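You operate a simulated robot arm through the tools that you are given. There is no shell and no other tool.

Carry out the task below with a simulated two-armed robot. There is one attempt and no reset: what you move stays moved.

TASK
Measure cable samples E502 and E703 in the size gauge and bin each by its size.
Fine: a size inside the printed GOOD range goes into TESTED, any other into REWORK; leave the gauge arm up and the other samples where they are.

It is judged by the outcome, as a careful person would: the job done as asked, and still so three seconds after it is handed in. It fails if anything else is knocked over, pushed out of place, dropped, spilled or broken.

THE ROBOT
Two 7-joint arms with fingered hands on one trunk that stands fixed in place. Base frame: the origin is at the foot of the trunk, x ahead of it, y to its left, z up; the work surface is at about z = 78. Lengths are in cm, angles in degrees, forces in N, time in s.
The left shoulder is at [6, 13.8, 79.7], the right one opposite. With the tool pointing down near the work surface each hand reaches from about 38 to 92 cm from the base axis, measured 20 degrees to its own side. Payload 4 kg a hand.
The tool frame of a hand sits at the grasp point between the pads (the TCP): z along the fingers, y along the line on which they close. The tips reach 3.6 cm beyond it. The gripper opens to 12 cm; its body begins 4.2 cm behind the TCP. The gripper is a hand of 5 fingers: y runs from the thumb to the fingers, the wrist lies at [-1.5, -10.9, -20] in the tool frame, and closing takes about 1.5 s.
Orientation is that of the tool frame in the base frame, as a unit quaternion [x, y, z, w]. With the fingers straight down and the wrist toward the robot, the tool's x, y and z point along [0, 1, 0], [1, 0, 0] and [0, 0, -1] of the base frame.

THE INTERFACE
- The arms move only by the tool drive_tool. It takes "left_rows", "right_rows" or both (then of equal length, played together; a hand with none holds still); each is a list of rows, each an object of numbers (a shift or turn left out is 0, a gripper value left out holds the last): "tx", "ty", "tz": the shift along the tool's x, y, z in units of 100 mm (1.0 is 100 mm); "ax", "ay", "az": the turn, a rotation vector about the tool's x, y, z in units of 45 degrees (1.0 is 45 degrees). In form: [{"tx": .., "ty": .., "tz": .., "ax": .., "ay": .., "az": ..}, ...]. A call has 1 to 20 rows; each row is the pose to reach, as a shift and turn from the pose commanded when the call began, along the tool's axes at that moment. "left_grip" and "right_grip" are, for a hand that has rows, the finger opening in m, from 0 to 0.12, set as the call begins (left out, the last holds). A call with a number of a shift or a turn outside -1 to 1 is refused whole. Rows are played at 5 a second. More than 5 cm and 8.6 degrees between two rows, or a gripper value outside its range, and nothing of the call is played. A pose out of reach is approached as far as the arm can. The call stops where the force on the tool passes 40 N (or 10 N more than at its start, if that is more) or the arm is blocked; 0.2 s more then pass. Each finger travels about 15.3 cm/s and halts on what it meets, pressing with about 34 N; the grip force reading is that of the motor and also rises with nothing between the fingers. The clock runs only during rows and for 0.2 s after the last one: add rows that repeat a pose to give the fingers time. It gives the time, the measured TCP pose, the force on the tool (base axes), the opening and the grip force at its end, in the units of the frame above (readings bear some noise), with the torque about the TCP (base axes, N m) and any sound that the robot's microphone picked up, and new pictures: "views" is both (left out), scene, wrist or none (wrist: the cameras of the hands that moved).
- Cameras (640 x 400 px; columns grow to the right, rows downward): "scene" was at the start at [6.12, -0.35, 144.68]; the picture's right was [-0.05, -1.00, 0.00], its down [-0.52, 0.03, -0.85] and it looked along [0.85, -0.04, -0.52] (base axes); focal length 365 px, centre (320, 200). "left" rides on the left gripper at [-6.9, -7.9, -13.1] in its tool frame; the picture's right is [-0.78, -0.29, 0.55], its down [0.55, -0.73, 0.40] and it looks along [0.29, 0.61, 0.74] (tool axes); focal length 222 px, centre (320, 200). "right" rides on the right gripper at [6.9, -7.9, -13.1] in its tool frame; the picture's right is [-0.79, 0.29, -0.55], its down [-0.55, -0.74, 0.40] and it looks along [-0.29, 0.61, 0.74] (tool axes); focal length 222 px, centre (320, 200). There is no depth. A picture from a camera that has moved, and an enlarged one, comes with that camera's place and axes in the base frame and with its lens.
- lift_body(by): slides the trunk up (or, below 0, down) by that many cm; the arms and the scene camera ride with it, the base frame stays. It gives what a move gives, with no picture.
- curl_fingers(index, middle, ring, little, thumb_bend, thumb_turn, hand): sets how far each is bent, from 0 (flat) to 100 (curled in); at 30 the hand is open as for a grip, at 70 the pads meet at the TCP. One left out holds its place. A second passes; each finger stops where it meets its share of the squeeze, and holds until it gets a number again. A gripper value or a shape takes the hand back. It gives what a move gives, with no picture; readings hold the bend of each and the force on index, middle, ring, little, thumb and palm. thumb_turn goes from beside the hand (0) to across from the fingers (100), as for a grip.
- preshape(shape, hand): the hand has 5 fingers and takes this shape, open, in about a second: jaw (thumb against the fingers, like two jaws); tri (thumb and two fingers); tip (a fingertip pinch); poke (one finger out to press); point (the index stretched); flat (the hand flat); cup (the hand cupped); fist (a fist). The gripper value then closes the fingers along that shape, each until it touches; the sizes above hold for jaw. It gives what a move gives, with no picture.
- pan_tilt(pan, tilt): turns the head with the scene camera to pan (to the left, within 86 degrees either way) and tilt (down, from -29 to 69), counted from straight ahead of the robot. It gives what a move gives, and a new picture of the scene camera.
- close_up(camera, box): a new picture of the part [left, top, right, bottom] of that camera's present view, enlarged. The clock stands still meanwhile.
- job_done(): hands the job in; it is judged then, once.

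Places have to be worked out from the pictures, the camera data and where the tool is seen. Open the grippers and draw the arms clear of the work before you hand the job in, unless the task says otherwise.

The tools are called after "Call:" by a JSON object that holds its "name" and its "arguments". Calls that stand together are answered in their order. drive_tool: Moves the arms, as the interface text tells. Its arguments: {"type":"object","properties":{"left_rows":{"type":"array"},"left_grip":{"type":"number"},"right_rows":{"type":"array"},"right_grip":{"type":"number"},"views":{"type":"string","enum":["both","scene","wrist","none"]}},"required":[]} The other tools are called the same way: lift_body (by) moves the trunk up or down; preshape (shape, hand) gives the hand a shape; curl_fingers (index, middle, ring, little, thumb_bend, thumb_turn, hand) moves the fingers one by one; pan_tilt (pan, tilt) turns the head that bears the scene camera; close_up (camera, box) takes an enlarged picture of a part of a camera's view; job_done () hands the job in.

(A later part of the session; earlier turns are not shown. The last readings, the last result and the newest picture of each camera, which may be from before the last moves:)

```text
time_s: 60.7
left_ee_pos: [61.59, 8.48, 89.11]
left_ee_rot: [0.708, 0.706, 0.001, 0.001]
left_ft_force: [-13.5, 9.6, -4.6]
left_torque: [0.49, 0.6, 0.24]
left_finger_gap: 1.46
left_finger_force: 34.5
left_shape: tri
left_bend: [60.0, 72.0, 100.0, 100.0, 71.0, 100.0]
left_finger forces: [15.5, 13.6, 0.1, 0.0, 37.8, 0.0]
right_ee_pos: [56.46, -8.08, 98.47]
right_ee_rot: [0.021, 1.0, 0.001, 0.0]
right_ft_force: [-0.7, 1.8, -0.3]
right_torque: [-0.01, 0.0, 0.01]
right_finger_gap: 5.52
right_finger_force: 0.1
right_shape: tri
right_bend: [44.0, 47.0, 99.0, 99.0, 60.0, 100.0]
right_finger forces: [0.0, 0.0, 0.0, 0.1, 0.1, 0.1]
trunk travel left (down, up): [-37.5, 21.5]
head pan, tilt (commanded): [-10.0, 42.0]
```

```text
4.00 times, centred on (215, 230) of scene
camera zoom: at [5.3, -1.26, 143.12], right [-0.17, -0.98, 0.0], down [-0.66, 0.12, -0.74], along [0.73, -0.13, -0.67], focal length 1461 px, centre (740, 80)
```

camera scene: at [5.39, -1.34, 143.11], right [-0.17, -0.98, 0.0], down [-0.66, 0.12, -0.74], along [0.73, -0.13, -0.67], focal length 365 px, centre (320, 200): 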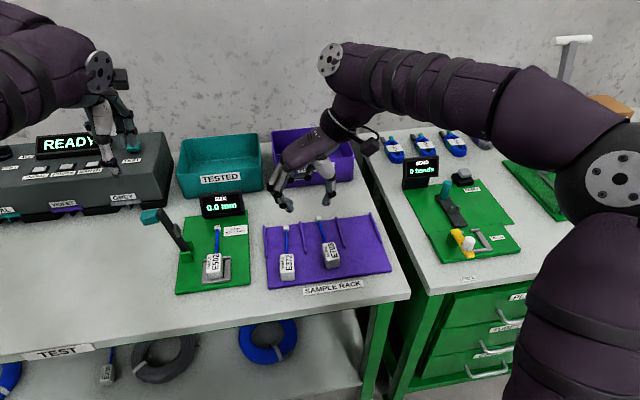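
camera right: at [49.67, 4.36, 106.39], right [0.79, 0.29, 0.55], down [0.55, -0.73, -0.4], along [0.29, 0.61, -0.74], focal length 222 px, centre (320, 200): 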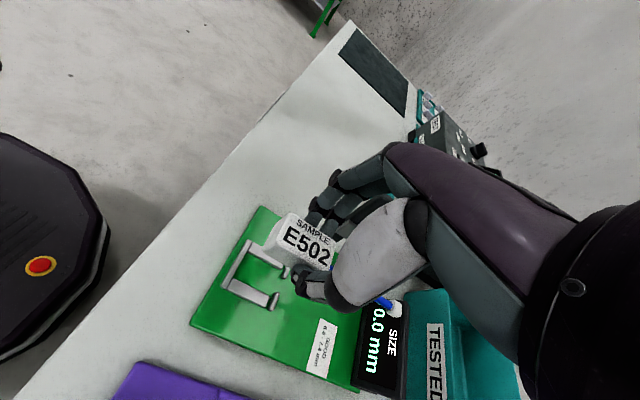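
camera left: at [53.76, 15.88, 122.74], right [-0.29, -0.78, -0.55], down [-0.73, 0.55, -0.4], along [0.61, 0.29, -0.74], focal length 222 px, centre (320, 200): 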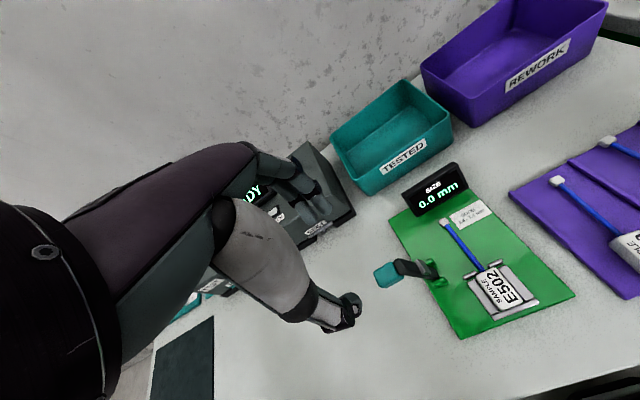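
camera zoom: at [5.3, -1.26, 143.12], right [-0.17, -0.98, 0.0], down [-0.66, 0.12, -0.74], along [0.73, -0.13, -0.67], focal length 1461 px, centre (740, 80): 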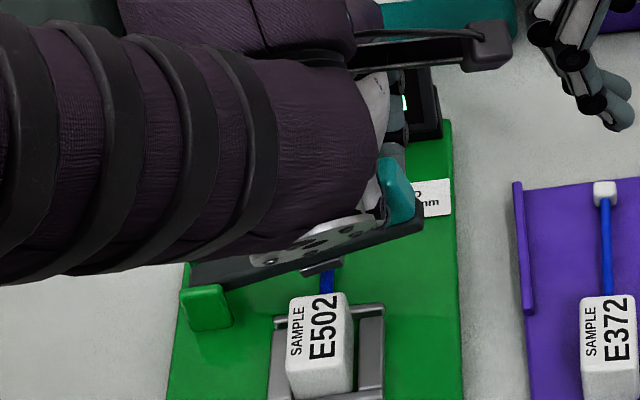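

Getting close to the cable. Another 4° with a slight inward correction.

Call:
{"name": "drive_tool", "arguments": {"left_rows": [{"tx": 0.01, "tz": 0.02}, {"tx": -0.002, "tz": 0.045}, {"tx": -0.015, "tz": 0.072}, {"tx": -0.015, "tz": 0.072}], "views": "none"}}

Call:
{"name": "close_up", "arguments": {"camera": "scene", "box": [170, 180, 260, 280]}}

Call:
{"name": "close_up", "arguments": {"camera": "right", "box": [290, 130, 440, 240]}}

```text
time_s: 61.7
left_ee_pos: [61.62, 8.15, 88.43]
left_ee_rot: [0.708, 0.706, 0.001, 0.001]
left_ft_force: [-12.8, 2.2, -0.3]
left_torque: [0.25, 0.56, 0.15]
left_finger_gap: 1.4
left_finger_force: 34.0
left_shape: tri
left_bend: [60.0, 73.0, 100.0, 100.0, 71.0, 100.0]
left_finger forces: [16.8, 8.3, 0.0, 0.0, 36.1, 0.1]
right_ee_pos: [56.4, -8.08, 98.46]
right_ee_rot: [0.021, 1.0, 0.0, 0.0]
right_ft_force: [0.2, 0.0, 0.4]
right_torque: [-0.01, 0.0, 0.03]
right_finger_gap: 5.51
right_finger_force: 0.1
right_shape: tri
right_bend: [44.0, 47.0, 99.0, 99.0, 60.0, 100.0]
right_finger forces: [0.0, 0.0, 0.0, 0.0, 0.1, 0.0]
trunk travel left (down, up): [-37.5, 21.5]
head pan, tilt (commanded): [-10.0, 42.0]
```

```text
4.00 times, centred on (215, 230) of scene
camera zoom: at [5.28, -1.34, 143.12], right [-0.17, -0.98, 0.0], down [-0.66, 0.12, -0.74], along [0.73, -0.13, -0.67], focal length 1461 px, centre (740, 80)
```

zoom: 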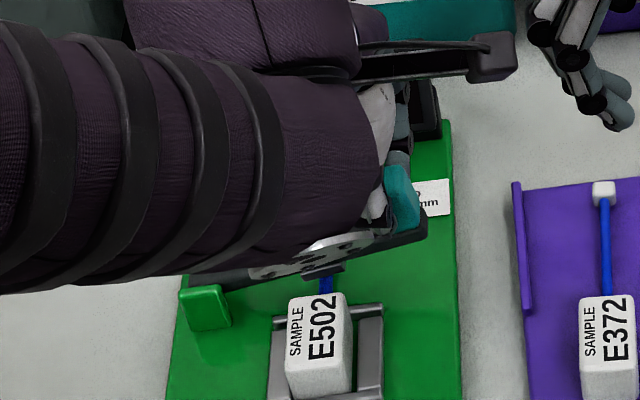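

```text
3.64 times, centred on (365, 185) of right
camera zoom: at [49.03, -15.78, 111.56], right [0.8, 0.26, 0.55], down [0.52, -0.76, -0.4], along [0.31, 0.6, -0.74], focal length 808 px, centre (156, 254)
```

zoom: 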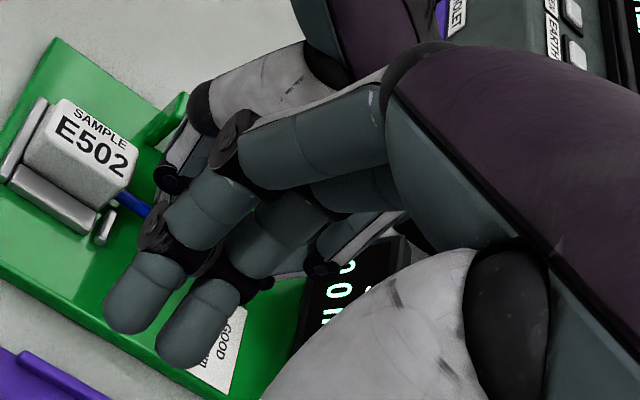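

No contact with the cable yet. Another small step down.

Call:
{"name": "drive_tool", "arguments": {"left_rows": [{"tx": -0.008, "tz": 0.02}, {"tx": -0.016, "tz": 0.04}, {"tx": -0.024, "tz": 0.06}, {"tx": -0.024, "tz": 0.06}], "views": "none"}}

Call:
{"name": "close_up", "arguments": {"camera": "scene", "box": [170, 180, 260, 280]}}

```text
time_s: 62.7
left_ee_pos: [61.57, 7.99, 87.82]
left_ee_rot: [0.707, 0.707, 0.0, 0.0]
left_ft_force: [-11.6, -1.5, 0.8]
left_torque: [0.15, 0.52, 0.16]
left_finger_gap: 1.38
left_finger_force: 34.2
left_shape: tri
left_bend: [60.0, 73.0, 100.0, 100.0, 72.0, 100.0]
left_finger forces: [18.7, 5.6, 0.1, 0.0, 34.2, 0.0]
right_ee_pos: [56.48, -8.1, 98.6]
right_ee_rot: [0.021, 1.0, 0.0, 0.0]
right_ft_force: [0.7, -0.6, 0.6]
right_torque: [0.02, -0.01, 0.03]
right_finger_gap: 5.46
right_finger_force: 0.1
right_shape: tri
right_bend: [44.0, 47.0, 99.0, 99.0, 60.0, 100.0]
right_finger forces: [0.1, 0.0, 0.1, 0.0, 0.0, 0.1]
trunk travel left (down, up): [-37.5, 21.5]
head pan, tilt (commanded): [-10.0, 42.0]
```

```text
4.00 times, centred on (215, 230) of scene
camera zoom: at [5.28, -1.37, 143.12], right [-0.17, -0.98, 0.0], down [-0.66, 0.12, -0.74], along [0.73, -0.13, -0.67], focal length 1461 px, centre (740, 80)
```

zoom: 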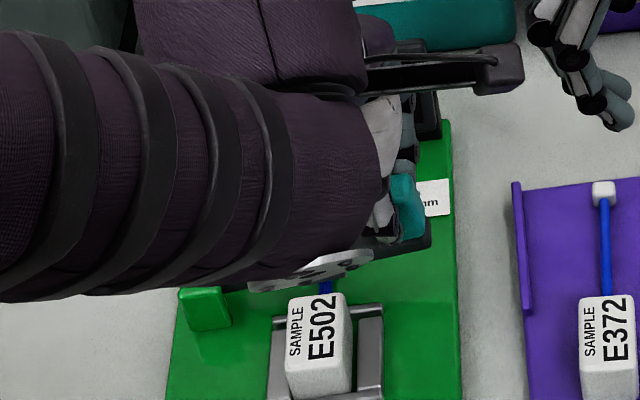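

Still free. I keep lowering in 6 mm steps, watching for vertical reaction.

Call:
{"name": "drive_tool", "arguments": {"left_rows": [{"tx": -0.006, "tz": 0.02}, {"tx": -0.012, "tz": 0.04}, {"tx": -0.018, "tz": 0.06}, {"tx": -0.018, "tz": 0.06}], "views": "none"}}

Call:
{"name": "drive_tool", "arguments": {"left_rows": [{"tx": -0.005, "tz": 0.02}, {"tx": -0.009, "tz": 0.04}, {"tx": -0.012, "tz": 0.06}, {"tx": -0.012, "tz": 0.06}], "views": "wrist"}}

Call:
{"name": "close_up", "arguments": {"camera": "scene", "box": [170, 180, 260, 280]}}

```text
time_s: 63.7
left_ee_pos: [61.53, 7.78, 87.09]
left_ee_rot: [0.708, 0.707, -0.001, 0.0]
left_ft_force: [-11.3, -1.7, 1.8]
left_torque: [0.13, 0.51, 0.18]
left_finger_gap: 1.38
left_finger_force: 33.9
left_shape: tri
left_bend: [60.0, 73.0, 100.0, 100.0, 72.0, 100.0]
left_finger forces: [18.9, 3.7, 0.1, 0.0, 33.4, 0.0]
right_ee_pos: [56.45, -8.12, 98.56]
right_ee_rot: [0.02, 1.0, 0.0, 0.001]
right_ft_force: [-0.2, -0.2, 1.3]
right_torque: [-0.03, 0.02, -0.04]
right_finger_gap: 5.51
right_finger_force: 0.0
right_shape: tri
right_bend: [44.0, 47.0, 99.0, 99.0, 60.0, 100.0]
right_finger forces: [0.1, 0.0, 0.0, 0.0, 0.0, 0.0]
trunk travel left (down, up): [-37.5, 21.5]
head pan, tilt (commanded): [-10.0, 42.0]
```

```text
time_s: 64.7
left_ee_pos: [61.55, 7.65, 86.65]
left_ee_rot: [0.708, 0.706, 0.001, 0.001]
left_ft_force: [-13.9, -0.8, 12.0]
left_torque: [0.16, 0.53, 0.17]
left_finger_gap: 1.43
left_finger_force: 34.5
left_shape: tri
left_bend: [60.0, 73.0, 100.0, 100.0, 72.0, 100.0]
left_finger forces: [19.5, 3.2, 0.0, 0.0, 35.9, 0.0]
right_ee_pos: [56.34, -8.13, 98.53]
right_ee_rot: [0.021, 1.0, 0.0, 0.001]
right_ft_force: [0.3, 0.2, -1.3]
right_torque: [0.02, 0.01, 0.02]
right_finger_gap: 5.5
right_finger_force: 0.1
right_shape: tri
right_bend: [44.0, 47.0, 99.0, 99.0, 60.0, 100.0]
right_finger forces: [0.0, 0.0, 0.1, 0.0, 0.0, 0.0]
trunk travel left (down, up): [-37.5, 21.5]
head pan, tilt (commanded): [-10.0, 42.0]
camera left: at [53.61, 0.75, 99.82], right [-0.29, -0.78, -0.55], down [-0.73, 0.55, -0.4], along [0.61, 0.29, -0.74], focal length 222 px, centre (320, 200)
```

left: 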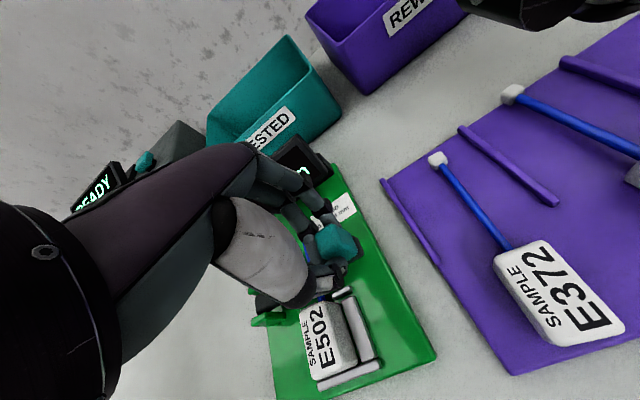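

```text
4.00 times, centred on (215, 230) of scene
camera zoom: at [5.17, -1.36, 143.13], right [-0.17, -0.98, 0.0], down [-0.66, 0.12, -0.74], along [0.73, -0.13, -0.67], focal length 1461 px, centre (740, 80)
```

zoom: 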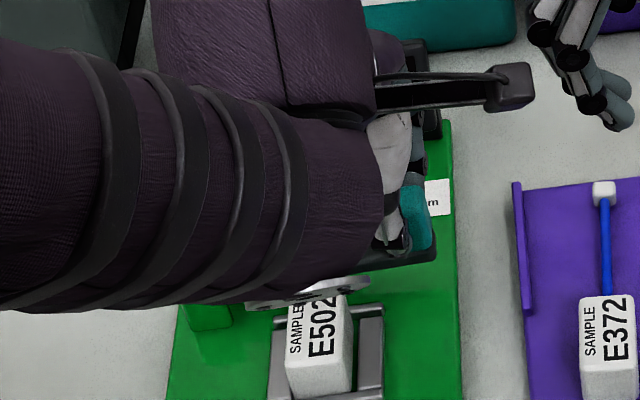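

Contact: vertical force rose to 12 N as the pad met the cable. I try to read the display from the cameras.

Call:
{"name": "close_up", "arguments": {"camera": "left", "box": [270, 125, 350, 185]}}

Call:
{"name": "close_up", "arguments": {"camera": "right", "box": [290, 130, 440, 240]}}

Call:
{"name": "close_up", "arguments": {"camera": "scene", "box": [190, 170, 260, 240]}}

```text
6.67 times, centred on (310, 155) of left
camera zoom: at [53.61, 0.75, 99.82], right [-0.29, -0.78, -0.55], down [-0.73, 0.55, -0.4], along [0.61, 0.29, -0.74], focal length 1481 px, centre (387, 500)
```

zoom: 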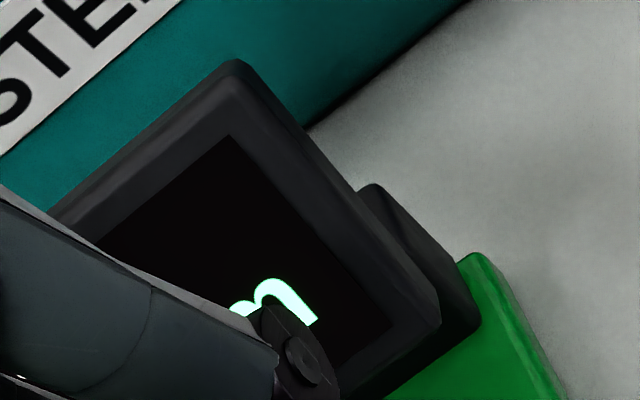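

```text
3.64 times, centred on (365, 185) of right
camera zoom: at [48.95, -15.78, 111.61], right [0.8, 0.26, 0.55], down [0.52, -0.76, -0.4], along [0.31, 0.6, -0.74], focal length 808 px, centre (156, 254)
```

zoom: 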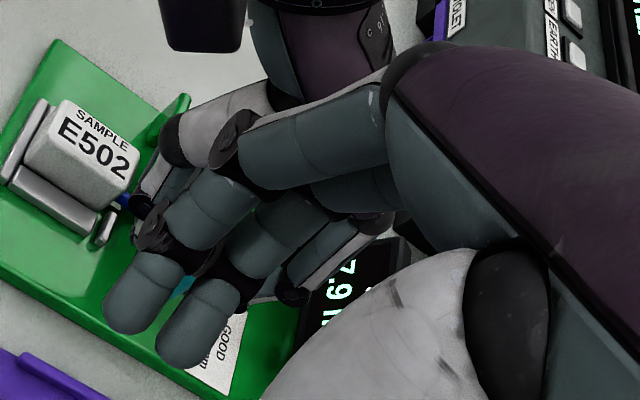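

```text
5.71 times, centred on (225, 205) of scene
camera zoom: at [5.17, -1.36, 143.13], right [-0.17, -0.98, 0.0], down [-0.66, 0.12, -0.74], along [0.73, -0.13, -0.67], focal length 2087 px, centre (863, 171)
```

zoom: 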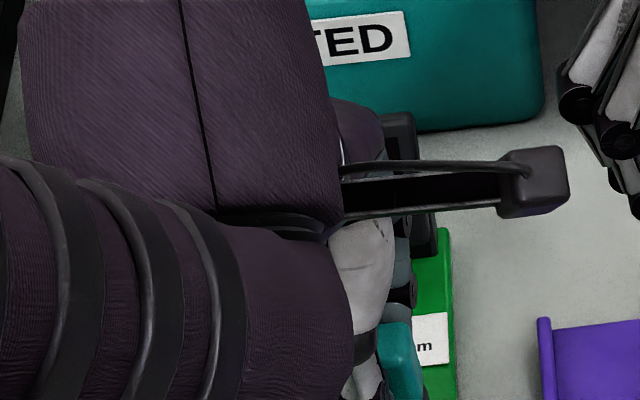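

Part of the display now shows "…9". I move the right hand 10 cm forward to give its camera an unobstructed view of the display.

Call:
{"name": "drive_tool", "arguments": {"right_rows": [{"tx": -0.2}, {"tx": -0.4}, {"tx": -0.6}, {"tx": -0.8}, {"tx": -1.0}, {"tx": -1.0}], "views": "wrist"}}

```text
time_s: 66.1
left_ee_pos: [61.43, 7.77, 86.55]
left_ee_rot: [0.707, 0.707, 0.0, 0.0]
left_ft_force: [-13.5, -0.4, 15.4]
left_torque: [0.11, 0.5, 0.18]
left_finger_gap: 1.43
left_finger_force: 33.8
left_shape: tri
left_bend: [59.0, 74.0, 100.0, 100.0, 72.0, 100.0]
left_finger forces: [20.2, 2.9, 0.0, 0.1, 35.8, 0.1]
right_ee_pos: [66.31, -8.56, 98.59]
right_ee_rot: [0.021, 1.0, -0.001, 0.001]
right_ft_force: [0.1, 0.3, -0.4]
right_torque: [0.0, -0.03, 0.02]
right_finger_gap: 5.49
right_finger_force: 0.0
right_shape: tri
right_bend: [44.0, 47.0, 99.0, 99.0, 60.0, 100.0]
right_finger forces: [0.0, 0.0, 0.0, 0.1, 0.1, 0.0]
trunk travel left (down, up): [-37.5, 21.5]
head pan, tilt (commanded): [-10.0, 42.0]
camera right: at [58.87, -16.22, 111.7], right [0.8, 0.26, 0.55], down [0.52, -0.76, -0.4], along [0.31, 0.6, -0.74], focal length 222 px, centre (320, 200)
```

right: 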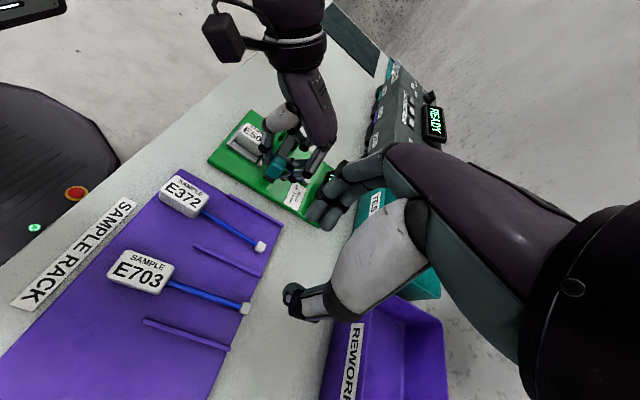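

The display is still hidden behind the right fingers. I move that hand another 6 cm forward and slightly right for a clear line of sight.

Call:
{"name": "drive_tool", "arguments": {"right_rows": [{"tx": -0.2, "ty": -0.05}, {"tx": -0.4, "ty": -0.1}, {"tx": -0.6, "ty": -0.15}, {"tx": -0.7, "ty": -0.2}, {"tx": -0.7, "ty": -0.2}], "views": "none"}}

Call:
{"name": "close_up", "arguments": {"camera": "right", "box": [220, 90, 380, 230]}}

```text
time_s: 67.3
left_ee_pos: [61.49, 7.64, 86.6]
left_ee_rot: [0.708, 0.707, 0.002, 0.001]
left_ft_force: [-13.9, -0.6, 13.6]
left_torque: [0.05, 0.49, 0.17]
left_finger_gap: 1.44
left_finger_force: 33.5
left_shape: tri
left_bend: [59.0, 74.0, 100.0, 100.0, 72.0, 100.0]
left_finger forces: [20.1, 2.8, 0.0, 0.0, 36.1, 0.0]
right_ee_pos: [72.12, -9.36, 98.55]
right_ee_rot: [0.004, 1.0, -0.006, 0.003]
right_ft_force: [0.4, 0.5, 1.1]
right_torque: [-0.01, 0.02, -0.02]
right_finger_gap: 5.5
right_finger_force: 0.1
right_shape: tri
right_bend: [44.0, 47.0, 99.0, 99.0, 60.0, 100.0]
right_finger forces: [0.0, 0.0, 0.0, 0.0, 0.0, 0.0]
right hand out of reach, approached as far as the arm can: row 4
trunk travel left (down, up): [-37.5, 21.5]
head pan, tilt (commanded): [-10.0, 42.0]
```

```text
2.86 times, centred on (300, 160) of right
camera zoom: at [64.9, -17.13, 111.71], right [0.78, 0.29, 0.55], down [0.55, -0.74, -0.38], along [0.3, 0.6, -0.74], focal length 635 px, centre (377, 314)
```

zoom: 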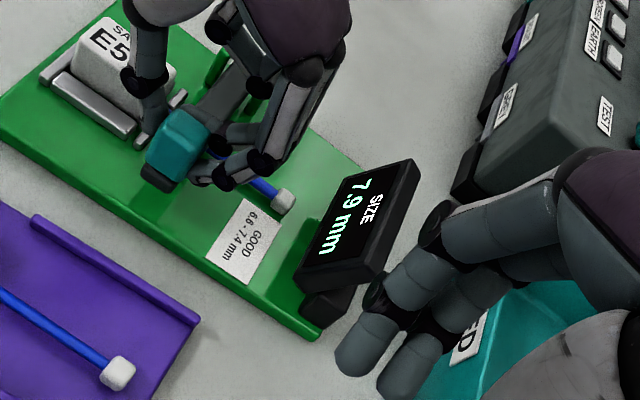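

The display reads 7.9 mm. To be sure this is the settled value, I zoom in and then press a little more to see whether it changes.

Call:
{"name": "close_up", "arguments": {"camera": "right", "box": [285, 125, 330, 165]}}

Call:
{"name": "drive_tool", "arguments": {"left_rows": [{"tz": 0.015}, {"tz": 0.03}, {"tz": 0.03}], "views": "none"}}

Call:
{"name": "close_up", "arguments": {"camera": "right", "box": [285, 125, 330, 165]}}

Call:
{"name": "close_up", "arguments": {"camera": "right", "box": [240, 90, 310, 160]}}

```text
10.00 times, centred on (308, 145) of right
camera zoom: at [64.9, -17.13, 111.71], right [0.78, 0.29, 0.55], down [0.55, -0.74, -0.38], along [0.3, 0.6, -0.74], focal length 2221 px, centre (445, 750)
```

zoom: 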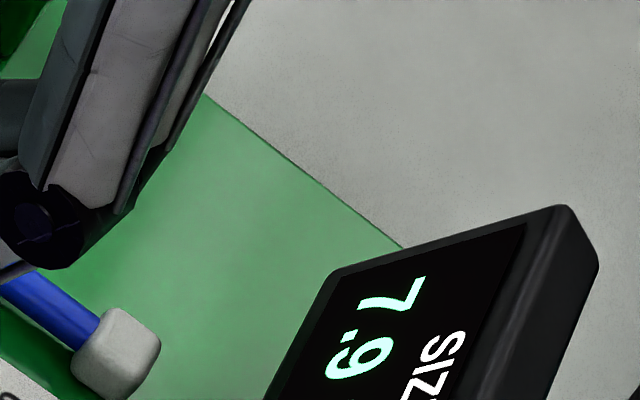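

```text
time_s: 68.1
left_ee_pos: [61.57, 7.61, 86.56]
left_ee_rot: [0.707, 0.707, 0.001, 0.003]
left_ft_force: [-15.4, 1.5, 29.3]
left_torque: [0.05, 0.54, 0.2]
left_finger_gap: 1.55
left_finger_force: 34.0
left_shape: tri
left_bend: [59.0, 74.0, 100.0, 100.0, 72.0, 100.0]
left_finger forces: [21.4, 3.4, 0.1, 0.0, 39.9, 0.0]
right_ee_pos: [71.88, -9.35, 98.72]
right_ee_rot: [0.003, 1.0, -0.005, 0.004]
right_ft_force: [0.3, -0.7, -0.5]
right_torque: [-0.01, -0.01, -0.01]
right_finger_gap: 5.5
right_finger_force: 0.1
right_shape: tri
right_bend: [44.0, 47.0, 99.0, 99.0, 60.0, 100.0]
right_finger forces: [0.0, 0.0, 0.0, 0.1, 0.0, 0.1]
trunk travel left (down, up): [-37.5, 21.5]
head pan, tilt (commanded): [-10.0, 42.0]
```

```text
10.00 times, centred on (308, 145) of right
camera zoom: at [64.78, -17.11, 111.82], right [0.78, 0.29, 0.55], down [0.55, -0.74, -0.38], along [0.3, 0.6, -0.74], focal length 2221 px, centre (445, 750)
```

zoom: 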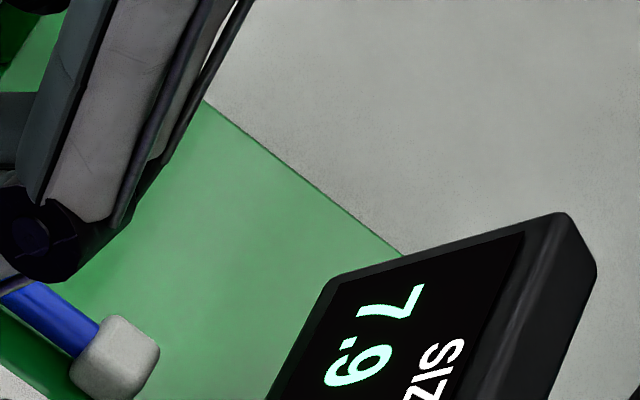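

```text
5.71 times, centred on (275, 125) of right
camera zoom: at [64.78, -17.11, 111.82], right [0.78, 0.29, 0.55], down [0.55, -0.74, -0.38], along [0.3, 0.6, -0.74], focal length 1269 px, centre (577, 629)
```

zoom: 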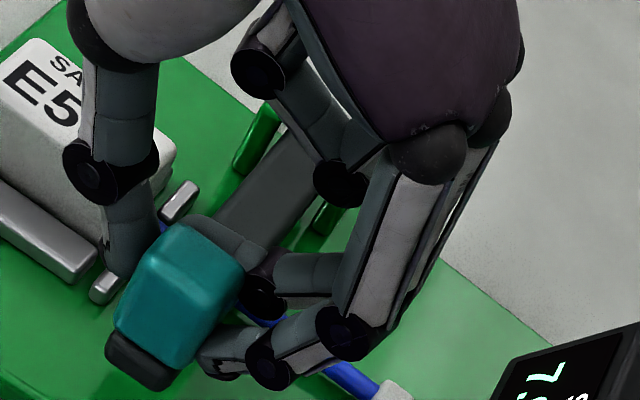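

Steady at 7.9 mm even with more pressure, so E502 (outside 6.6–7.4) goes to REWORK. Now I swing the arm back up along the reverse arc, first part.

Call:
{"name": "drive_tool", "arguments": {"left_rows": [{"tx": -0.005, "tz": -0.06}, {"tx": 0.011, "tz": -0.131}, {"tx": 0.031, "tz": -0.177}, {"tx": 0.052, "tz": -0.222}, {"tx": 0.077, "tz": -0.266}, {"tx": 0.102, "tz": -0.309}, {"tx": 0.13, "tz": -0.351}, {"tx": 0.159, "tz": -0.392}], "views": "none"}}

Call:
{"name": "close_up", "arguments": {"camera": "scene", "box": [130, 160, 270, 290]}}

Call:
{"name": "close_up", "arguments": {"camera": "right", "box": [220, 60, 330, 160]}}

```text
time_s: 69.9
left_ee_pos: [61.51, 9.36, 90.11]
left_ee_rot: [0.707, 0.707, 0.0, 0.0]
left_ft_force: [-19.2, -0.2, -4.3]
left_torque: [-0.44, 0.61, 0.16]
left_finger_gap: 1.33
left_finger_force: 33.5
left_shape: tri
left_bend: [59.0, 73.0, 100.0, 100.0, 72.0, 100.0]
left_finger forces: [18.3, 18.1, 0.0, 0.0, 35.1, 0.0]
right_ee_pos: [72.2, -9.34, 98.63]
right_ee_rot: [0.004, 1.0, -0.006, 0.003]
right_ft_force: [-0.5, 0.5, 0.7]
right_torque: [-0.04, -0.01, -0.03]
right_finger_gap: 5.51
right_finger_force: 0.1
right_shape: tri
right_bend: [44.0, 47.0, 99.0, 99.0, 60.0, 100.0]
right_finger forces: [0.0, 0.0, 0.0, 0.0, 0.0, 0.1]
trunk travel left (down, up): [-37.5, 21.5]
head pan, tilt (commanded): [-10.0, 42.0]
```

```text
3.08 times, centred on (200, 225) of scene
camera zoom: at [5.24, -1.33, 143.11], right [-0.17, -0.98, 0.0], down [-0.66, 0.12, -0.74], along [0.73, -0.13, -0.67], focal length 1124 px, centre (689, 123)
```

zoom: 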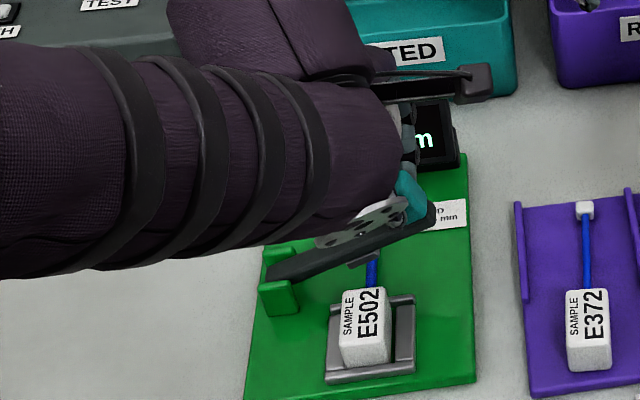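

```text
4.00 times, centred on (275, 110) of right
camera zoom: at [64.96, -17.09, 111.68], right [0.78, 0.29, 0.55], down [0.55, -0.74, -0.38], along [0.3, 0.6, -0.74], focal length 888 px, centre (500, 560)
```

zoom: 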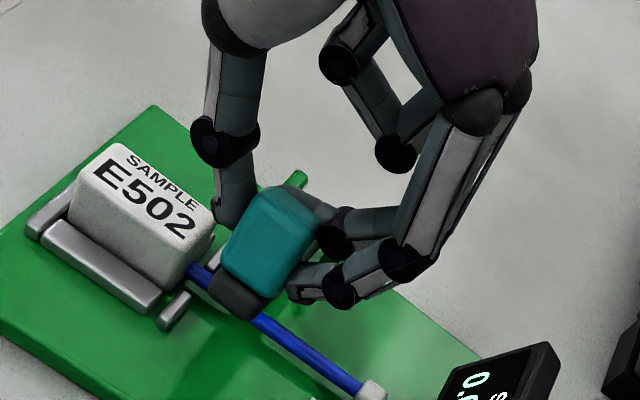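

The arm lifts with the grip and the display has dropped back. I continue up the arc, easing the sideways load slightly.

Call:
{"name": "drive_tool", "arguments": {"left_rows": [{"tx": 0.063, "ty": -0.01, "tz": -0.078}, {"tx": 0.134, "ty": -0.02, "tz": -0.149}, {"tx": 0.21, "ty": -0.03, "tz": -0.214}, {"tx": 0.292, "ty": -0.03, "tz": -0.272}, {"tx": 0.378, "ty": -0.03, "tz": -0.323}, {"tx": 0.469, "ty": -0.03, "tz": -0.367}, {"tx": 0.563, "ty": -0.03, "tz": -0.402}, {"tx": 0.563, "ty": -0.03, "tz": -0.402}], "views": "none"}}

Call:
{"name": "close_up", "arguments": {"camera": "right", "box": [220, 40, 330, 160]}}

Call:
{"name": "close_up", "arguments": {"camera": "scene", "box": [130, 160, 270, 290]}}

```text
time_s: 71.7
left_ee_pos: [61.35, 15.05, 94.06]
left_ee_rot: [0.707, 0.707, -0.001, -0.001]
left_ft_force: [-12.0, -2.6, -20.3]
left_torque: [-0.99, 0.84, 0.19]
left_finger_gap: 1.28
left_finger_force: 34.2
left_shape: tri
left_bend: [57.0, 70.0, 100.0, 100.0, 73.0, 99.0]
left_finger forces: [24.1, 41.3, 0.0, 0.1, 31.9, 0.0]
right_ee_pos: [72.32, -9.27, 98.5]
right_ee_rot: [0.003, 1.0, -0.006, 0.003]
right_ft_force: [-0.5, 0.2, 0.5]
right_torque: [0.01, 0.05, 0.0]
right_finger_gap: 5.49
right_finger_force: 0.1
right_shape: tri
right_bend: [44.0, 47.0, 99.0, 99.0, 60.0, 100.0]
right_finger forces: [0.0, 0.1, 0.1, 0.0, 0.0, 0.2]
trunk travel left (down, up): [-37.5, 21.5]
head pan, tilt (commanded): [-10.0, 42.0]
```

```text
3.33 times, centred on (275, 100) of right
camera zoom: at [65.1, -17.09, 111.59], right [0.78, 0.29, 0.55], down [0.55, -0.74, -0.39], along [0.29, 0.6, -0.74], focal length 740 px, centre (470, 533)
```

zoom: 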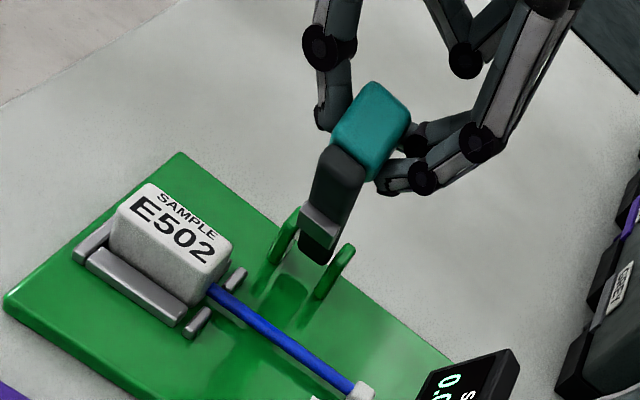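

```text
3.08 times, centred on (200, 225) of scene
camera zoom: at [5.43, -1.32, 143.1], right [-0.17, -0.98, 0.0], down [-0.66, 0.12, -0.74], along [0.73, -0.13, -0.67], focal length 1124 px, centre (689, 123)
```

zoom: 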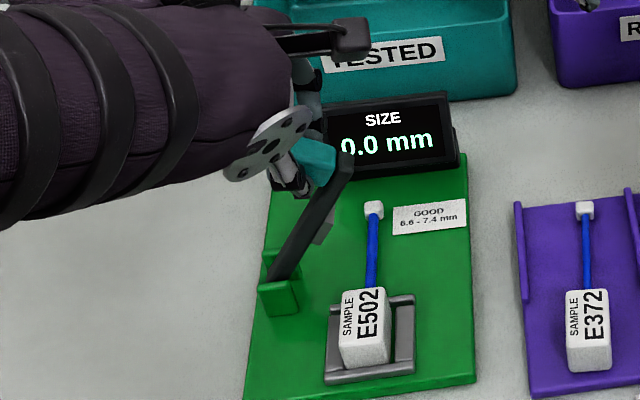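

Good, the arm is rising. The path radius is slightly large, so I tighten it and carry on past vertical.

Call:
{"name": "drive_tool", "arguments": {"left_rows": [{"tx": 0.05, "tz": 0.01}, {"tx": 0.103, "tz": 0.005}, {"tx": 0.15, "tz": -0.005}, {"tx": 0.199, "tz": -0.012}, {"tx": 0.248, "tz": -0.018}, {"tx": 0.296, "tz": -0.02}, {"tx": 0.345, "tz": -0.022}, {"tx": 0.394, "tz": -0.021}, {"tx": 0.442, "tz": -0.018}, {"tx": 0.491, "tz": -0.014}], "views": "none"}}

Call:
{"name": "close_up", "arguments": {"camera": "right", "box": [220, 20, 340, 160]}}

Call:
{"name": "close_up", "arguments": {"camera": "scene", "box": [110, 150, 260, 290]}}

```text
time_s: 73.9
left_ee_pos: [61.24, 19.77, 93.99]
left_ee_rot: [0.708, 0.706, -0.003, -0.003]
left_ft_force: [-9.4, -6.4, -31.3]
left_torque: [-0.35, 0.69, 0.06]
left_finger_gap: 1.21
left_finger_force: 33.8
left_shape: tri
left_bend: [60.0, 71.0, 100.0, 100.0, 74.0, 100.0]
left_finger forces: [14.0, 24.3, 0.0, 0.0, 23.5, 0.0]
right_ee_pos: [72.39, -9.39, 98.4]
right_ee_rot: [0.005, 1.0, -0.006, 0.002]
right_ft_force: [-0.4, -0.3, 0.2]
right_torque: [0.0, -0.01, 0.01]
right_finger_gap: 5.49
right_finger_force: 0.1
right_shape: tri
right_bend: [44.0, 47.0, 99.0, 99.0, 60.0, 100.0]
right_finger forces: [0.0, 0.0, 0.0, 0.0, 0.1, 0.1]
trunk travel left (down, up): [-37.5, 21.5]
head pan, tilt (commanded): [-10.0, 42.0]
```

```text
2.86 times, centred on (280, 90) of right
camera zoom: at [65.18, -17.11, 111.53], right [0.78, 0.29, 0.55], down [0.55, -0.74, -0.39], along [0.29, 0.6, -0.74], focal length 635 px, centre (434, 514)
```

zoom: 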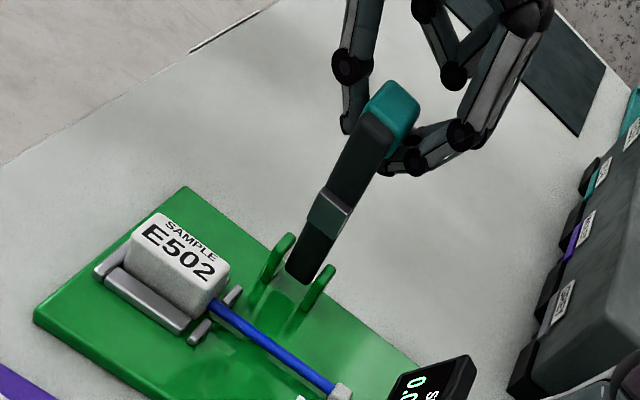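

```text
2.86 times, centred on (185, 220) of scene
camera zoom: at [5.54, -1.33, 143.09], right [-0.17, -0.98, 0.0], down [-0.66, 0.12, -0.74], along [0.73, -0.13, -0.67], focal length 1043 px, centre (706, 143)
```

zoom: 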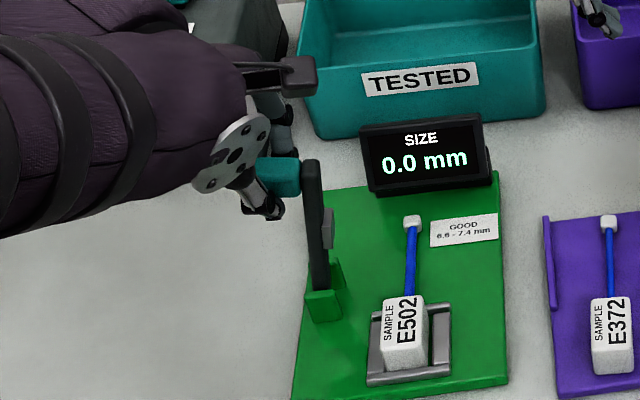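

The arm is still about 10–15° short of vertical and the hand is pulling up too hard (the pads slid to the knob's outer end). I lower the path a little and keep pushing toward +y.

Call:
{"name": "drive_tool", "arguments": {"left_rows": [{"tz": 0.03}, {"tx": 0.045, "tz": 0.04}, {"tx": 0.09, "tz": 0.05}, {"tx": 0.136, "tz": 0.062}, {"tx": 0.182, "tz": 0.075}, {"tx": 0.227, "tz": 0.09}, {"tx": 0.271, "tz": 0.107}, {"tx": 0.271, "tz": 0.107}], "views": "none"}}

Call:
{"name": "close_up", "arguments": {"camera": "scene", "box": [110, 150, 260, 290]}}

Call:
{"name": "close_up", "arguments": {"camera": "right", "box": [220, 20, 340, 160]}}

```text
time_s: 75.7
left_ee_pos: [61.37, 22.48, 93.12]
left_ee_rot: [0.708, 0.706, -0.001, -0.001]
left_ft_force: [-11.9, -7.8, -20.7]
left_torque: [-0.17, 0.46, -0.03]
left_finger_gap: 1.24
left_finger_force: 34.2
left_shape: tri
left_bend: [72.0, 72.0, 100.0, 100.0, 74.0, 99.0]
left_finger forces: [14.6, 10.2, 0.1, 0.0, 26.1, 0.0]
right_ee_pos: [72.35, -9.35, 98.52]
right_ee_rot: [0.003, 1.0, -0.007, 0.002]
right_ft_force: [0.7, 1.1, -0.5]
right_torque: [0.01, 0.01, -0.04]
right_finger_gap: 5.51
right_finger_force: 0.1
right_shape: tri
right_bend: [44.0, 47.0, 99.0, 99.0, 60.0, 100.0]
right_finger forces: [0.1, 0.0, 0.0, 0.1, 0.1, 0.0]
trunk travel left (down, up): [-37.5, 21.5]
head pan, tilt (commanded): [-10.0, 42.0]
```

```text
2.86 times, centred on (185, 220) of scene
camera zoom: at [5.44, -1.37, 143.11], right [-0.17, -0.98, 0.0], down [-0.66, 0.12, -0.74], along [0.73, -0.13, -0.67], focal length 1043 px, centre (706, 143)
```

zoom: 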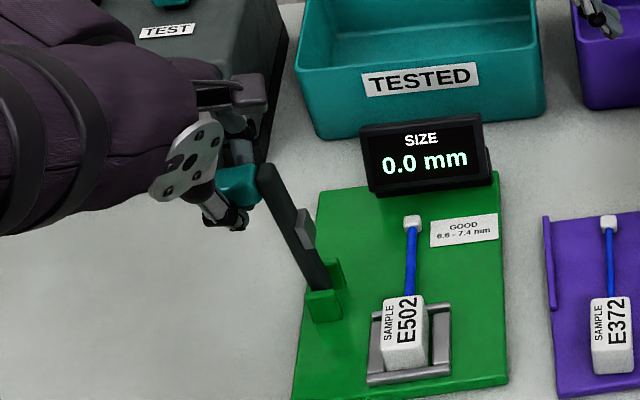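

```text
2.86 times, centred on (280, 90) of right
camera zoom: at [65.11, -17.13, 111.59], right [0.78, 0.29, 0.55], down [0.55, -0.74, -0.39], along [0.29, 0.6, -0.74], focal length 635 px, centre (434, 514)
```

zoom: 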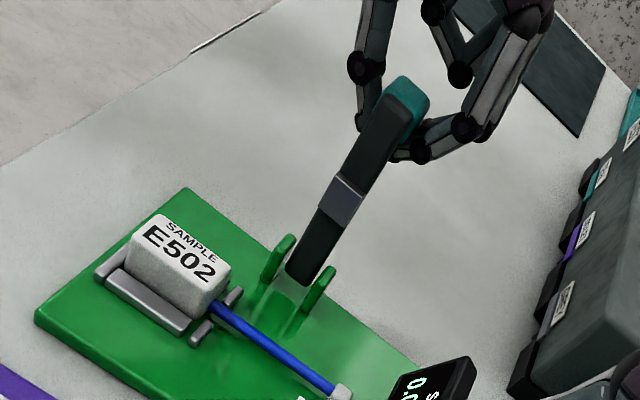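

The arm is just past vertical. I push on another 8–10° to its original parked angle.

Call:
{"name": "drive_tool", "arguments": {"left_rows": [{"tx": 0.03, "tz": 0.04}, {"tx": 0.055, "tz": 0.055}, {"tx": 0.078, "tz": 0.07}, {"tx": 0.105, "tz": 0.085}, {"tx": 0.132, "tz": 0.1}, {"tx": 0.159, "tz": 0.118}, {"tx": 0.159, "tz": 0.118}], "views": "none"}}

Call:
{"name": "close_up", "arguments": {"camera": "scene", "box": [110, 150, 260, 290]}}

```text
time_s: 77.3
left_ee_pos: [61.18, 24.04, 92.2]
left_ee_rot: [0.707, 0.707, -0.001, 0.0]
left_ft_force: [-15.3, -19.2, -5.2]
left_torque: [-0.22, 0.25, -0.14]
left_finger_gap: 1.14
left_finger_force: 34.6
left_shape: tri
left_bend: [73.0, 74.0, 100.0, 100.0, 75.0, 99.0]
left_finger forces: [10.9, 0.4, 0.0, 0.1, 23.1, 0.0]
right_ee_pos: [72.17, -9.49, 98.49]
right_ee_rot: [0.004, 1.0, -0.005, 0.003]
right_ft_force: [0.2, -0.1, 0.5]
right_torque: [-0.02, -0.01, -0.01]
right_finger_gap: 5.49
right_finger_force: 0.0
right_shape: tri
right_bend: [44.0, 47.0, 99.0, 99.0, 60.0, 100.0]
right_finger forces: [0.1, 0.0, 0.0, 0.0, 0.0, 0.0]
trunk travel left (down, up): [-37.5, 21.5]
head pan, tilt (commanded): [-10.0, 42.0]
```

```text
2.86 times, centred on (185, 220) of scene
camera zoom: at [5.28, -1.53, 143.11], right [-0.17, -0.98, 0.0], down [-0.66, 0.12, -0.74], along [0.73, -0.13, -0.67], focal length 1043 px, centre (706, 143)
```

zoom: 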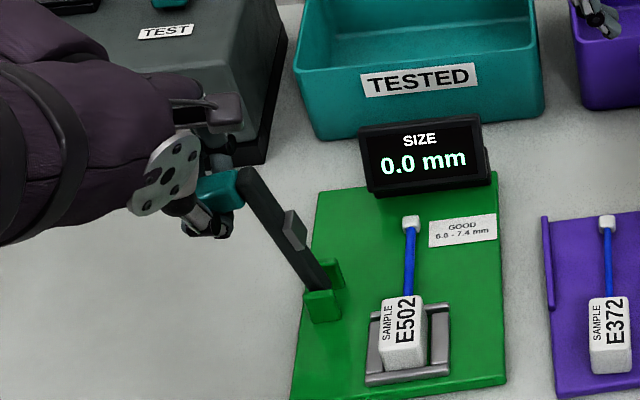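

The arm is back at its parked lean with the stop resisting (Fy −19 N). I relax slightly and open the left fingers, then check that it stays up.

Call:
{"name": "drive_tool", "arguments": {"left_rows": [{"tx": -0.02}, {"tx": -0.02}, {"tx": -0.02}], "views": "none"}}

Call:
{"name": "drive_tool", "arguments": {"left_rows": [{}, {}, {}, {}, {}], "left_grip": 0.07, "views": "none"}}

Call:
{"name": "close_up", "arguments": {"camera": "scene", "box": [110, 150, 260, 290]}}

Call:
{"name": "close_up", "arguments": {"camera": "left", "box": [240, 130, 440, 330]}}

```text
time_s: 78.1
left_ee_pos: [61.15, 23.98, 92.22]
left_ee_rot: [0.707, 0.707, 0.001, 0.0]
left_ft_force: [-14.2, -11.8, -3.3]
left_torque: [-0.1, 0.18, -0.09]
left_finger_gap: 1.09
left_finger_force: 34.1
left_shape: tri
left_bend: [73.0, 74.0, 100.0, 100.0, 75.0, 99.0]
left_finger forces: [10.2, 0.4, 0.0, 0.1, 22.3, 0.1]
right_ee_pos: [72.18, -9.42, 98.63]
right_ee_rot: [0.003, 1.0, -0.006, 0.004]
right_ft_force: [0.7, -0.3, 0.0]
right_torque: [0.0, 0.0, 0.0]
right_finger_gap: 5.48
right_finger_force: 0.1
right_shape: tri
right_bend: [44.0, 47.0, 99.0, 99.0, 60.0, 100.0]
right_finger forces: [0.0, 0.0, 0.0, 0.0, 0.1, 0.0]
trunk travel left (down, up): [-37.5, 21.5]
head pan, tilt (commanded): [-10.0, 42.0]
```

```text
time_s: 79.3
left_ee_pos: [61.31, 23.99, 92.05]
left_ee_rot: [0.707, 0.707, 0.0, 0.001]
left_ft_force: [-0.9, -0.8, 0.6]
left_torque: [0.0, 0.0, -0.04]
left_finger_gap: 6.96
left_finger_force: 0.0
left_shape: tri
left_bend: [39.0, 42.0, 99.0, 99.0, 49.0, 100.0]
left_finger forces: [0.0, 0.0, 0.1, 0.1, 0.1, 0.1]
right_ee_pos: [72.24, -9.48, 98.54]
right_ee_rot: [0.003, 1.0, -0.006, 0.002]
right_ft_force: [0.7, -0.2, -0.7]
right_torque: [0.03, -0.01, -0.05]
right_finger_gap: 5.5
right_finger_force: 0.0
right_shape: tri
right_bend: [44.0, 47.0, 99.0, 99.0, 60.0, 100.0]
right_finger forces: [0.1, 0.0, 0.1, 0.0, 0.1, 0.1]
trunk travel left (down, up): [-37.5, 21.5]
head pan, tilt (commanded): [-10.0, 42.0]
```

```text
2.86 times, centred on (185, 220) of scene
camera zoom: at [5.4, -1.34, 143.11], right [-0.17, -0.98, 0.0], down [-0.66, 0.12, -0.74], along [0.73, -0.13, -0.67], focal length 1043 px, centre (706, 143)
```

zoom: 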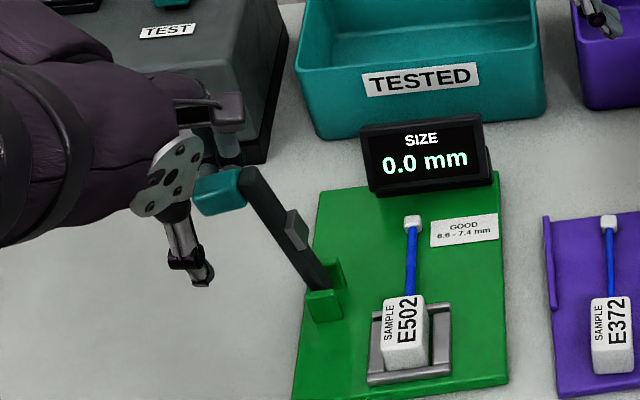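

```text
2.00 times, centred on (340, 230) of left
camera zoom: at [53.43, 17.05, 105.23], right [-0.29, -0.78, -0.55], down [-0.73, 0.55, -0.4], along [0.61, 0.29, -0.74], focal length 444 px, centre (280, 140)
```

zoom: 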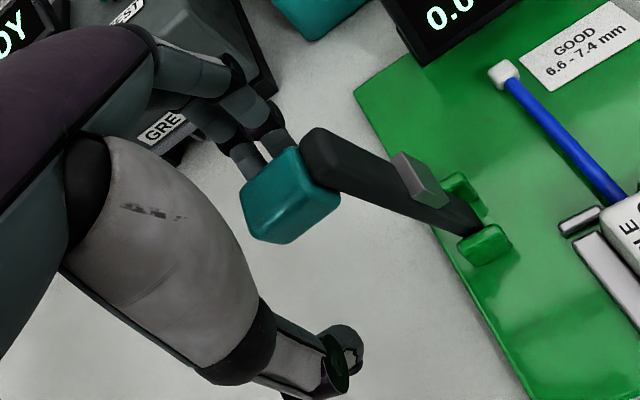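

The arm stays up by itself at its stop. I raise the left hand clear and bring the right hand back toward the gauge.

Call:
{"name": "drive_tool", "arguments": {"left_rows": [{"tz": -0.1}, {"tz": -0.3}, {"tz": -0.5}, {"tz": -0.7}, {"tz": -0.9}, {"tz": -1.0}, {"tz": -1.0}], "right_rows": [{"tx": 0.2}, {"tx": 0.4}, {"tx": 0.6}, {"tx": 0.8}, {"tx": 1.0}, {"tx": 1.0}, {"tx": 1.0}], "views": "none"}}

Call:
{"name": "drive_tool", "arguments": {"left_rows": [{"tz": -0.2}, {"tz": -0.4}, {"tz": -0.6}, {"tz": -0.8}, {"tz": -1.0}, {"tz": -1.0}, {"tz": -1.0}], "right_rows": [{"tx": 0.15, "ty": 0.1}, {"tx": 0.3, "ty": 0.3}, {"tx": 0.45, "ty": 0.5}, {"tx": 0.5, "ty": 0.7}, {"tx": 0.5, "ty": 0.9}, {"tx": 0.5, "ty": 1.0}, {"tx": 0.5, "ty": 1.0}], "views": "scene"}}

Call:
{"name": "close_up", "arguments": {"camera": "scene", "box": [195, 245, 240, 285]}}

```text
time_s: 80.9
left_ee_pos: [61.48, 23.93, 102.18]
left_ee_rot: [0.707, 0.707, 0.0, 0.0]
left_ft_force: [-0.1, -0.2, -0.2]
left_torque: [0.0, 0.05, -0.01]
left_finger_gap: 6.97
left_finger_force: 0.0
left_shape: tri
left_bend: [39.0, 42.0, 99.0, 99.0, 49.0, 100.0]
left_finger forces: [0.0, 0.0, 0.0, 0.0, 0.1, 0.0]
right_ee_pos: [63.28, -10.52, 98.44]
right_ee_rot: [0.02, 1.0, 0.001, 0.001]
right_ft_force: [-0.1, 0.5, 0.4]
right_torque: [0.0, 0.04, -0.02]
right_finger_gap: 5.5
right_finger_force: 0.0
right_shape: tri
right_bend: [44.0, 47.0, 99.0, 99.0, 60.0, 100.0]
right_finger forces: [0.0, 0.1, 0.0, 0.1, 0.0, 0.0]
trunk travel left (down, up): [-37.5, 21.5]
head pan, tilt (commanded): [-10.0, 42.0]
```

```text
time_s: 82.5
left_ee_pos: [61.45, 23.95, 112.03]
left_ee_rot: [0.707, 0.707, 0.0, -0.001]
left_ft_force: [0.1, 0.2, 0.2]
left_torque: [-0.01, 0.01, 0.0]
left_finger_gap: 6.96
left_finger_force: 0.1
left_shape: tri
left_bend: [39.0, 42.0, 99.0, 99.0, 49.0, 100.0]
left_finger forces: [0.1, 0.0, 0.0, 0.1, 0.0, 0.0]
right_ee_pos: [58.65, -0.14, 98.52]
right_ee_rot: [0.021, 1.0, 0.0, 0.0]
right_ft_force: [-0.8, 0.6, 0.2]
right_torque: [0.02, 0.0, -0.01]
right_finger_gap: 5.49
right_finger_force: 0.0
right_shape: tri
right_bend: [44.0, 47.0, 99.0, 99.0, 60.0, 100.0]
right_finger forces: [0.0, 0.1, 0.0, 0.1, 0.1, 0.0]
trunk travel left (down, up): [-37.5, 21.5]
head pan, tilt (commanded): [-10.0, 42.0]
camera scene: at [5.4, -1.34, 143.11], right [-0.17, -0.98, 0.0], down [-0.66, 0.12, -0.74], along [0.73, -0.13, -0.67], focal length 365 px, centre (320, 200)
```

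scene: 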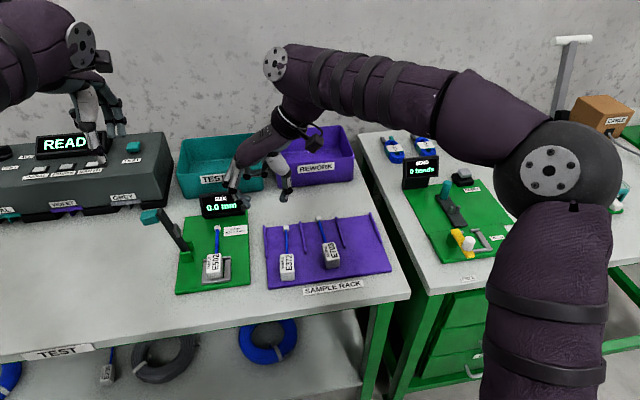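

```text
10.00 times, centred on (218, 265) of scene
camera zoom: at [5.4, -1.34, 143.11], right [-0.17, -0.98, 0.0], down [-0.66, 0.12, -0.74], along [0.73, -0.13, -0.67], focal length 3652 px, centre (1345, -450)
```

zoom: 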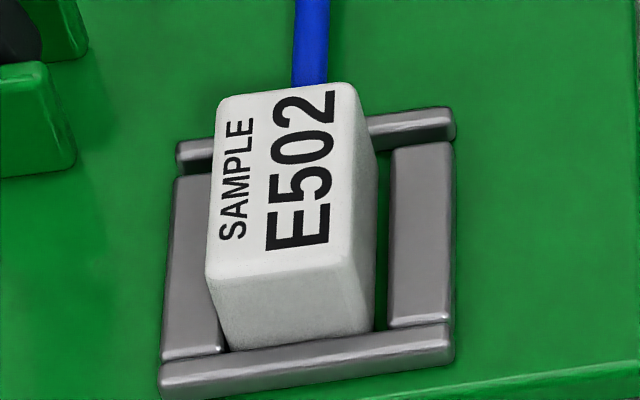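

E502 sits cleanly in the nest, centre ≈(56.6, 12.3). I bring the right hand over it with a 6 cm opening to pick it up again.

Call:
{"name": "drive_tool", "arguments": {"right_rows": [{"tx": 0.05, "ty": 0.2}, {"tx": 0.1, "ty": 0.4}, {"tx": 0.15, "ty": 0.6}, {"tx": 0.2, "ty": 0.8}, {"tx": 0.22, "ty": 1.0}, {"tx": 0.22, "ty": 1.0}], "right_grip": 0.06, "views": "none"}}

Call:
{"name": "drive_tool", "arguments": {"right_rows": [{"tx": 0.022, "ty": 0.1, "az": -0.02}, {"tx": 0.022, "ty": 0.225, "az": -0.042}, {"tx": 0.022, "ty": 0.225, "az": -0.042, "tz": 0.2}, {"tx": 0.022, "ty": 0.225, "az": -0.042, "tz": 0.4}, {"tx": 0.022, "ty": 0.225, "az": -0.042, "tz": 0.6}, {"tx": 0.022, "ty": 0.225, "az": -0.042, "tz": 0.8}, {"tx": 0.022, "ty": 0.225, "az": -0.042, "tz": 0.95}, {"tx": 0.022, "ty": 0.225, "az": -0.042, "tz": 0.95}], "views": "none"}}

Call:
{"name": "close_up", "arguments": {"camera": "scene", "box": [175, 215, 255, 285]}}

Call:
{"name": "close_up", "arguments": {"camera": "right", "box": [230, 170, 380, 320]}}

```text
time_s: 83.9
left_ee_pos: [61.54, 23.91, 111.84]
left_ee_rot: [0.707, 0.707, 0.0, 0.0]
left_ft_force: [0.3, 0.8, 1.0]
left_torque: [0.01, 0.0, 0.02]
left_finger_gap: 6.96
left_finger_force: 0.1
left_shape: tri
left_bend: [39.0, 42.0, 99.0, 99.0, 49.0, 100.0]
left_finger forces: [0.0, 0.0, 0.1, 0.0, 0.0, 0.1]
right_ee_pos: [56.98, 9.9, 98.41]
right_ee_rot: [0.02, 1.0, 0.001, -0.001]
right_ft_force: [-0.1, 0.7, 0.4]
right_torque: [0.0, 0.02, -0.02]
right_finger_gap: 5.97
right_finger_force: 0.0
right_shape: tri
right_bend: [42.0, 46.0, 99.0, 99.0, 56.0, 100.0]
right_finger forces: [0.1, 0.0, 0.0, 0.0, 0.1, 0.1]
trunk travel left (down, up): [-37.5, 21.5]
head pan, tilt (commanded): [-10.0, 42.0]
```

```text
time_s: 85.7
left_ee_pos: [61.57, 23.87, 111.83]
left_ee_rot: [0.707, 0.707, 0.0, -0.001]
left_ft_force: [0.1, -0.2, 0.2]
left_torque: [0.0, 0.0, 0.03]
left_finger_gap: 6.98
left_finger_force: 0.1
left_shape: tri
left_bend: [39.0, 42.0, 99.0, 99.0, 49.0, 100.0]
left_finger forces: [0.0, 0.1, 0.0, 0.0, 0.0, 0.1]
right_ee_pos: [56.68, 12.22, 88.82]
right_ee_rot: [0.004, 1.0, 0.0, -0.001]
right_ft_force: [-0.1, 0.0, -0.6]
right_torque: [0.04, -0.01, -0.02]
right_finger_gap: 5.99
right_finger_force: 0.0
right_shape: tri
right_bend: [42.0, 46.0, 99.0, 99.0, 56.0, 100.0]
right_finger forces: [0.0, 0.1, 0.0, 0.1, 0.0, 0.0]
trunk travel left (down, up): [-37.5, 21.5]
head pan, tilt (commanded): [-10.0, 42.0]
```

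```text
5.71 times, centred on (215, 250) of scene
camera zoom: at [5.39, -1.34, 143.11], right [-0.17, -0.98, 0.0], down [-0.66, 0.12, -0.74], along [0.73, -0.13, -0.67], focal length 2087 px, centre (920, -86)
```

zoom: 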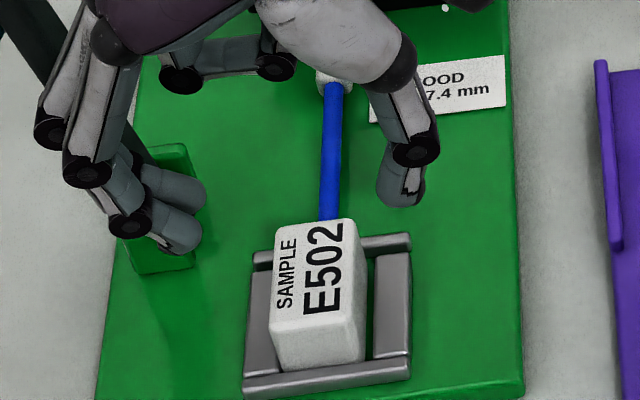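

```text
2.67 times, centred on (305, 245) of right
camera zoom: at [49.53, 4.25, 101.91], right [0.79, 0.28, 0.55], down [0.54, -0.74, -0.4], along [0.29, 0.61, -0.74], focal length 592 px, centre (360, 80)
```

zoom: 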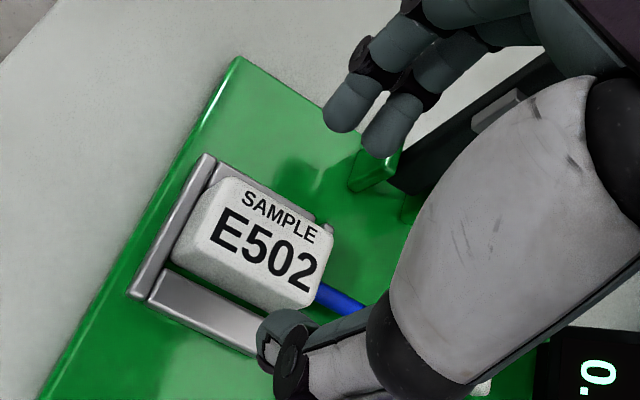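

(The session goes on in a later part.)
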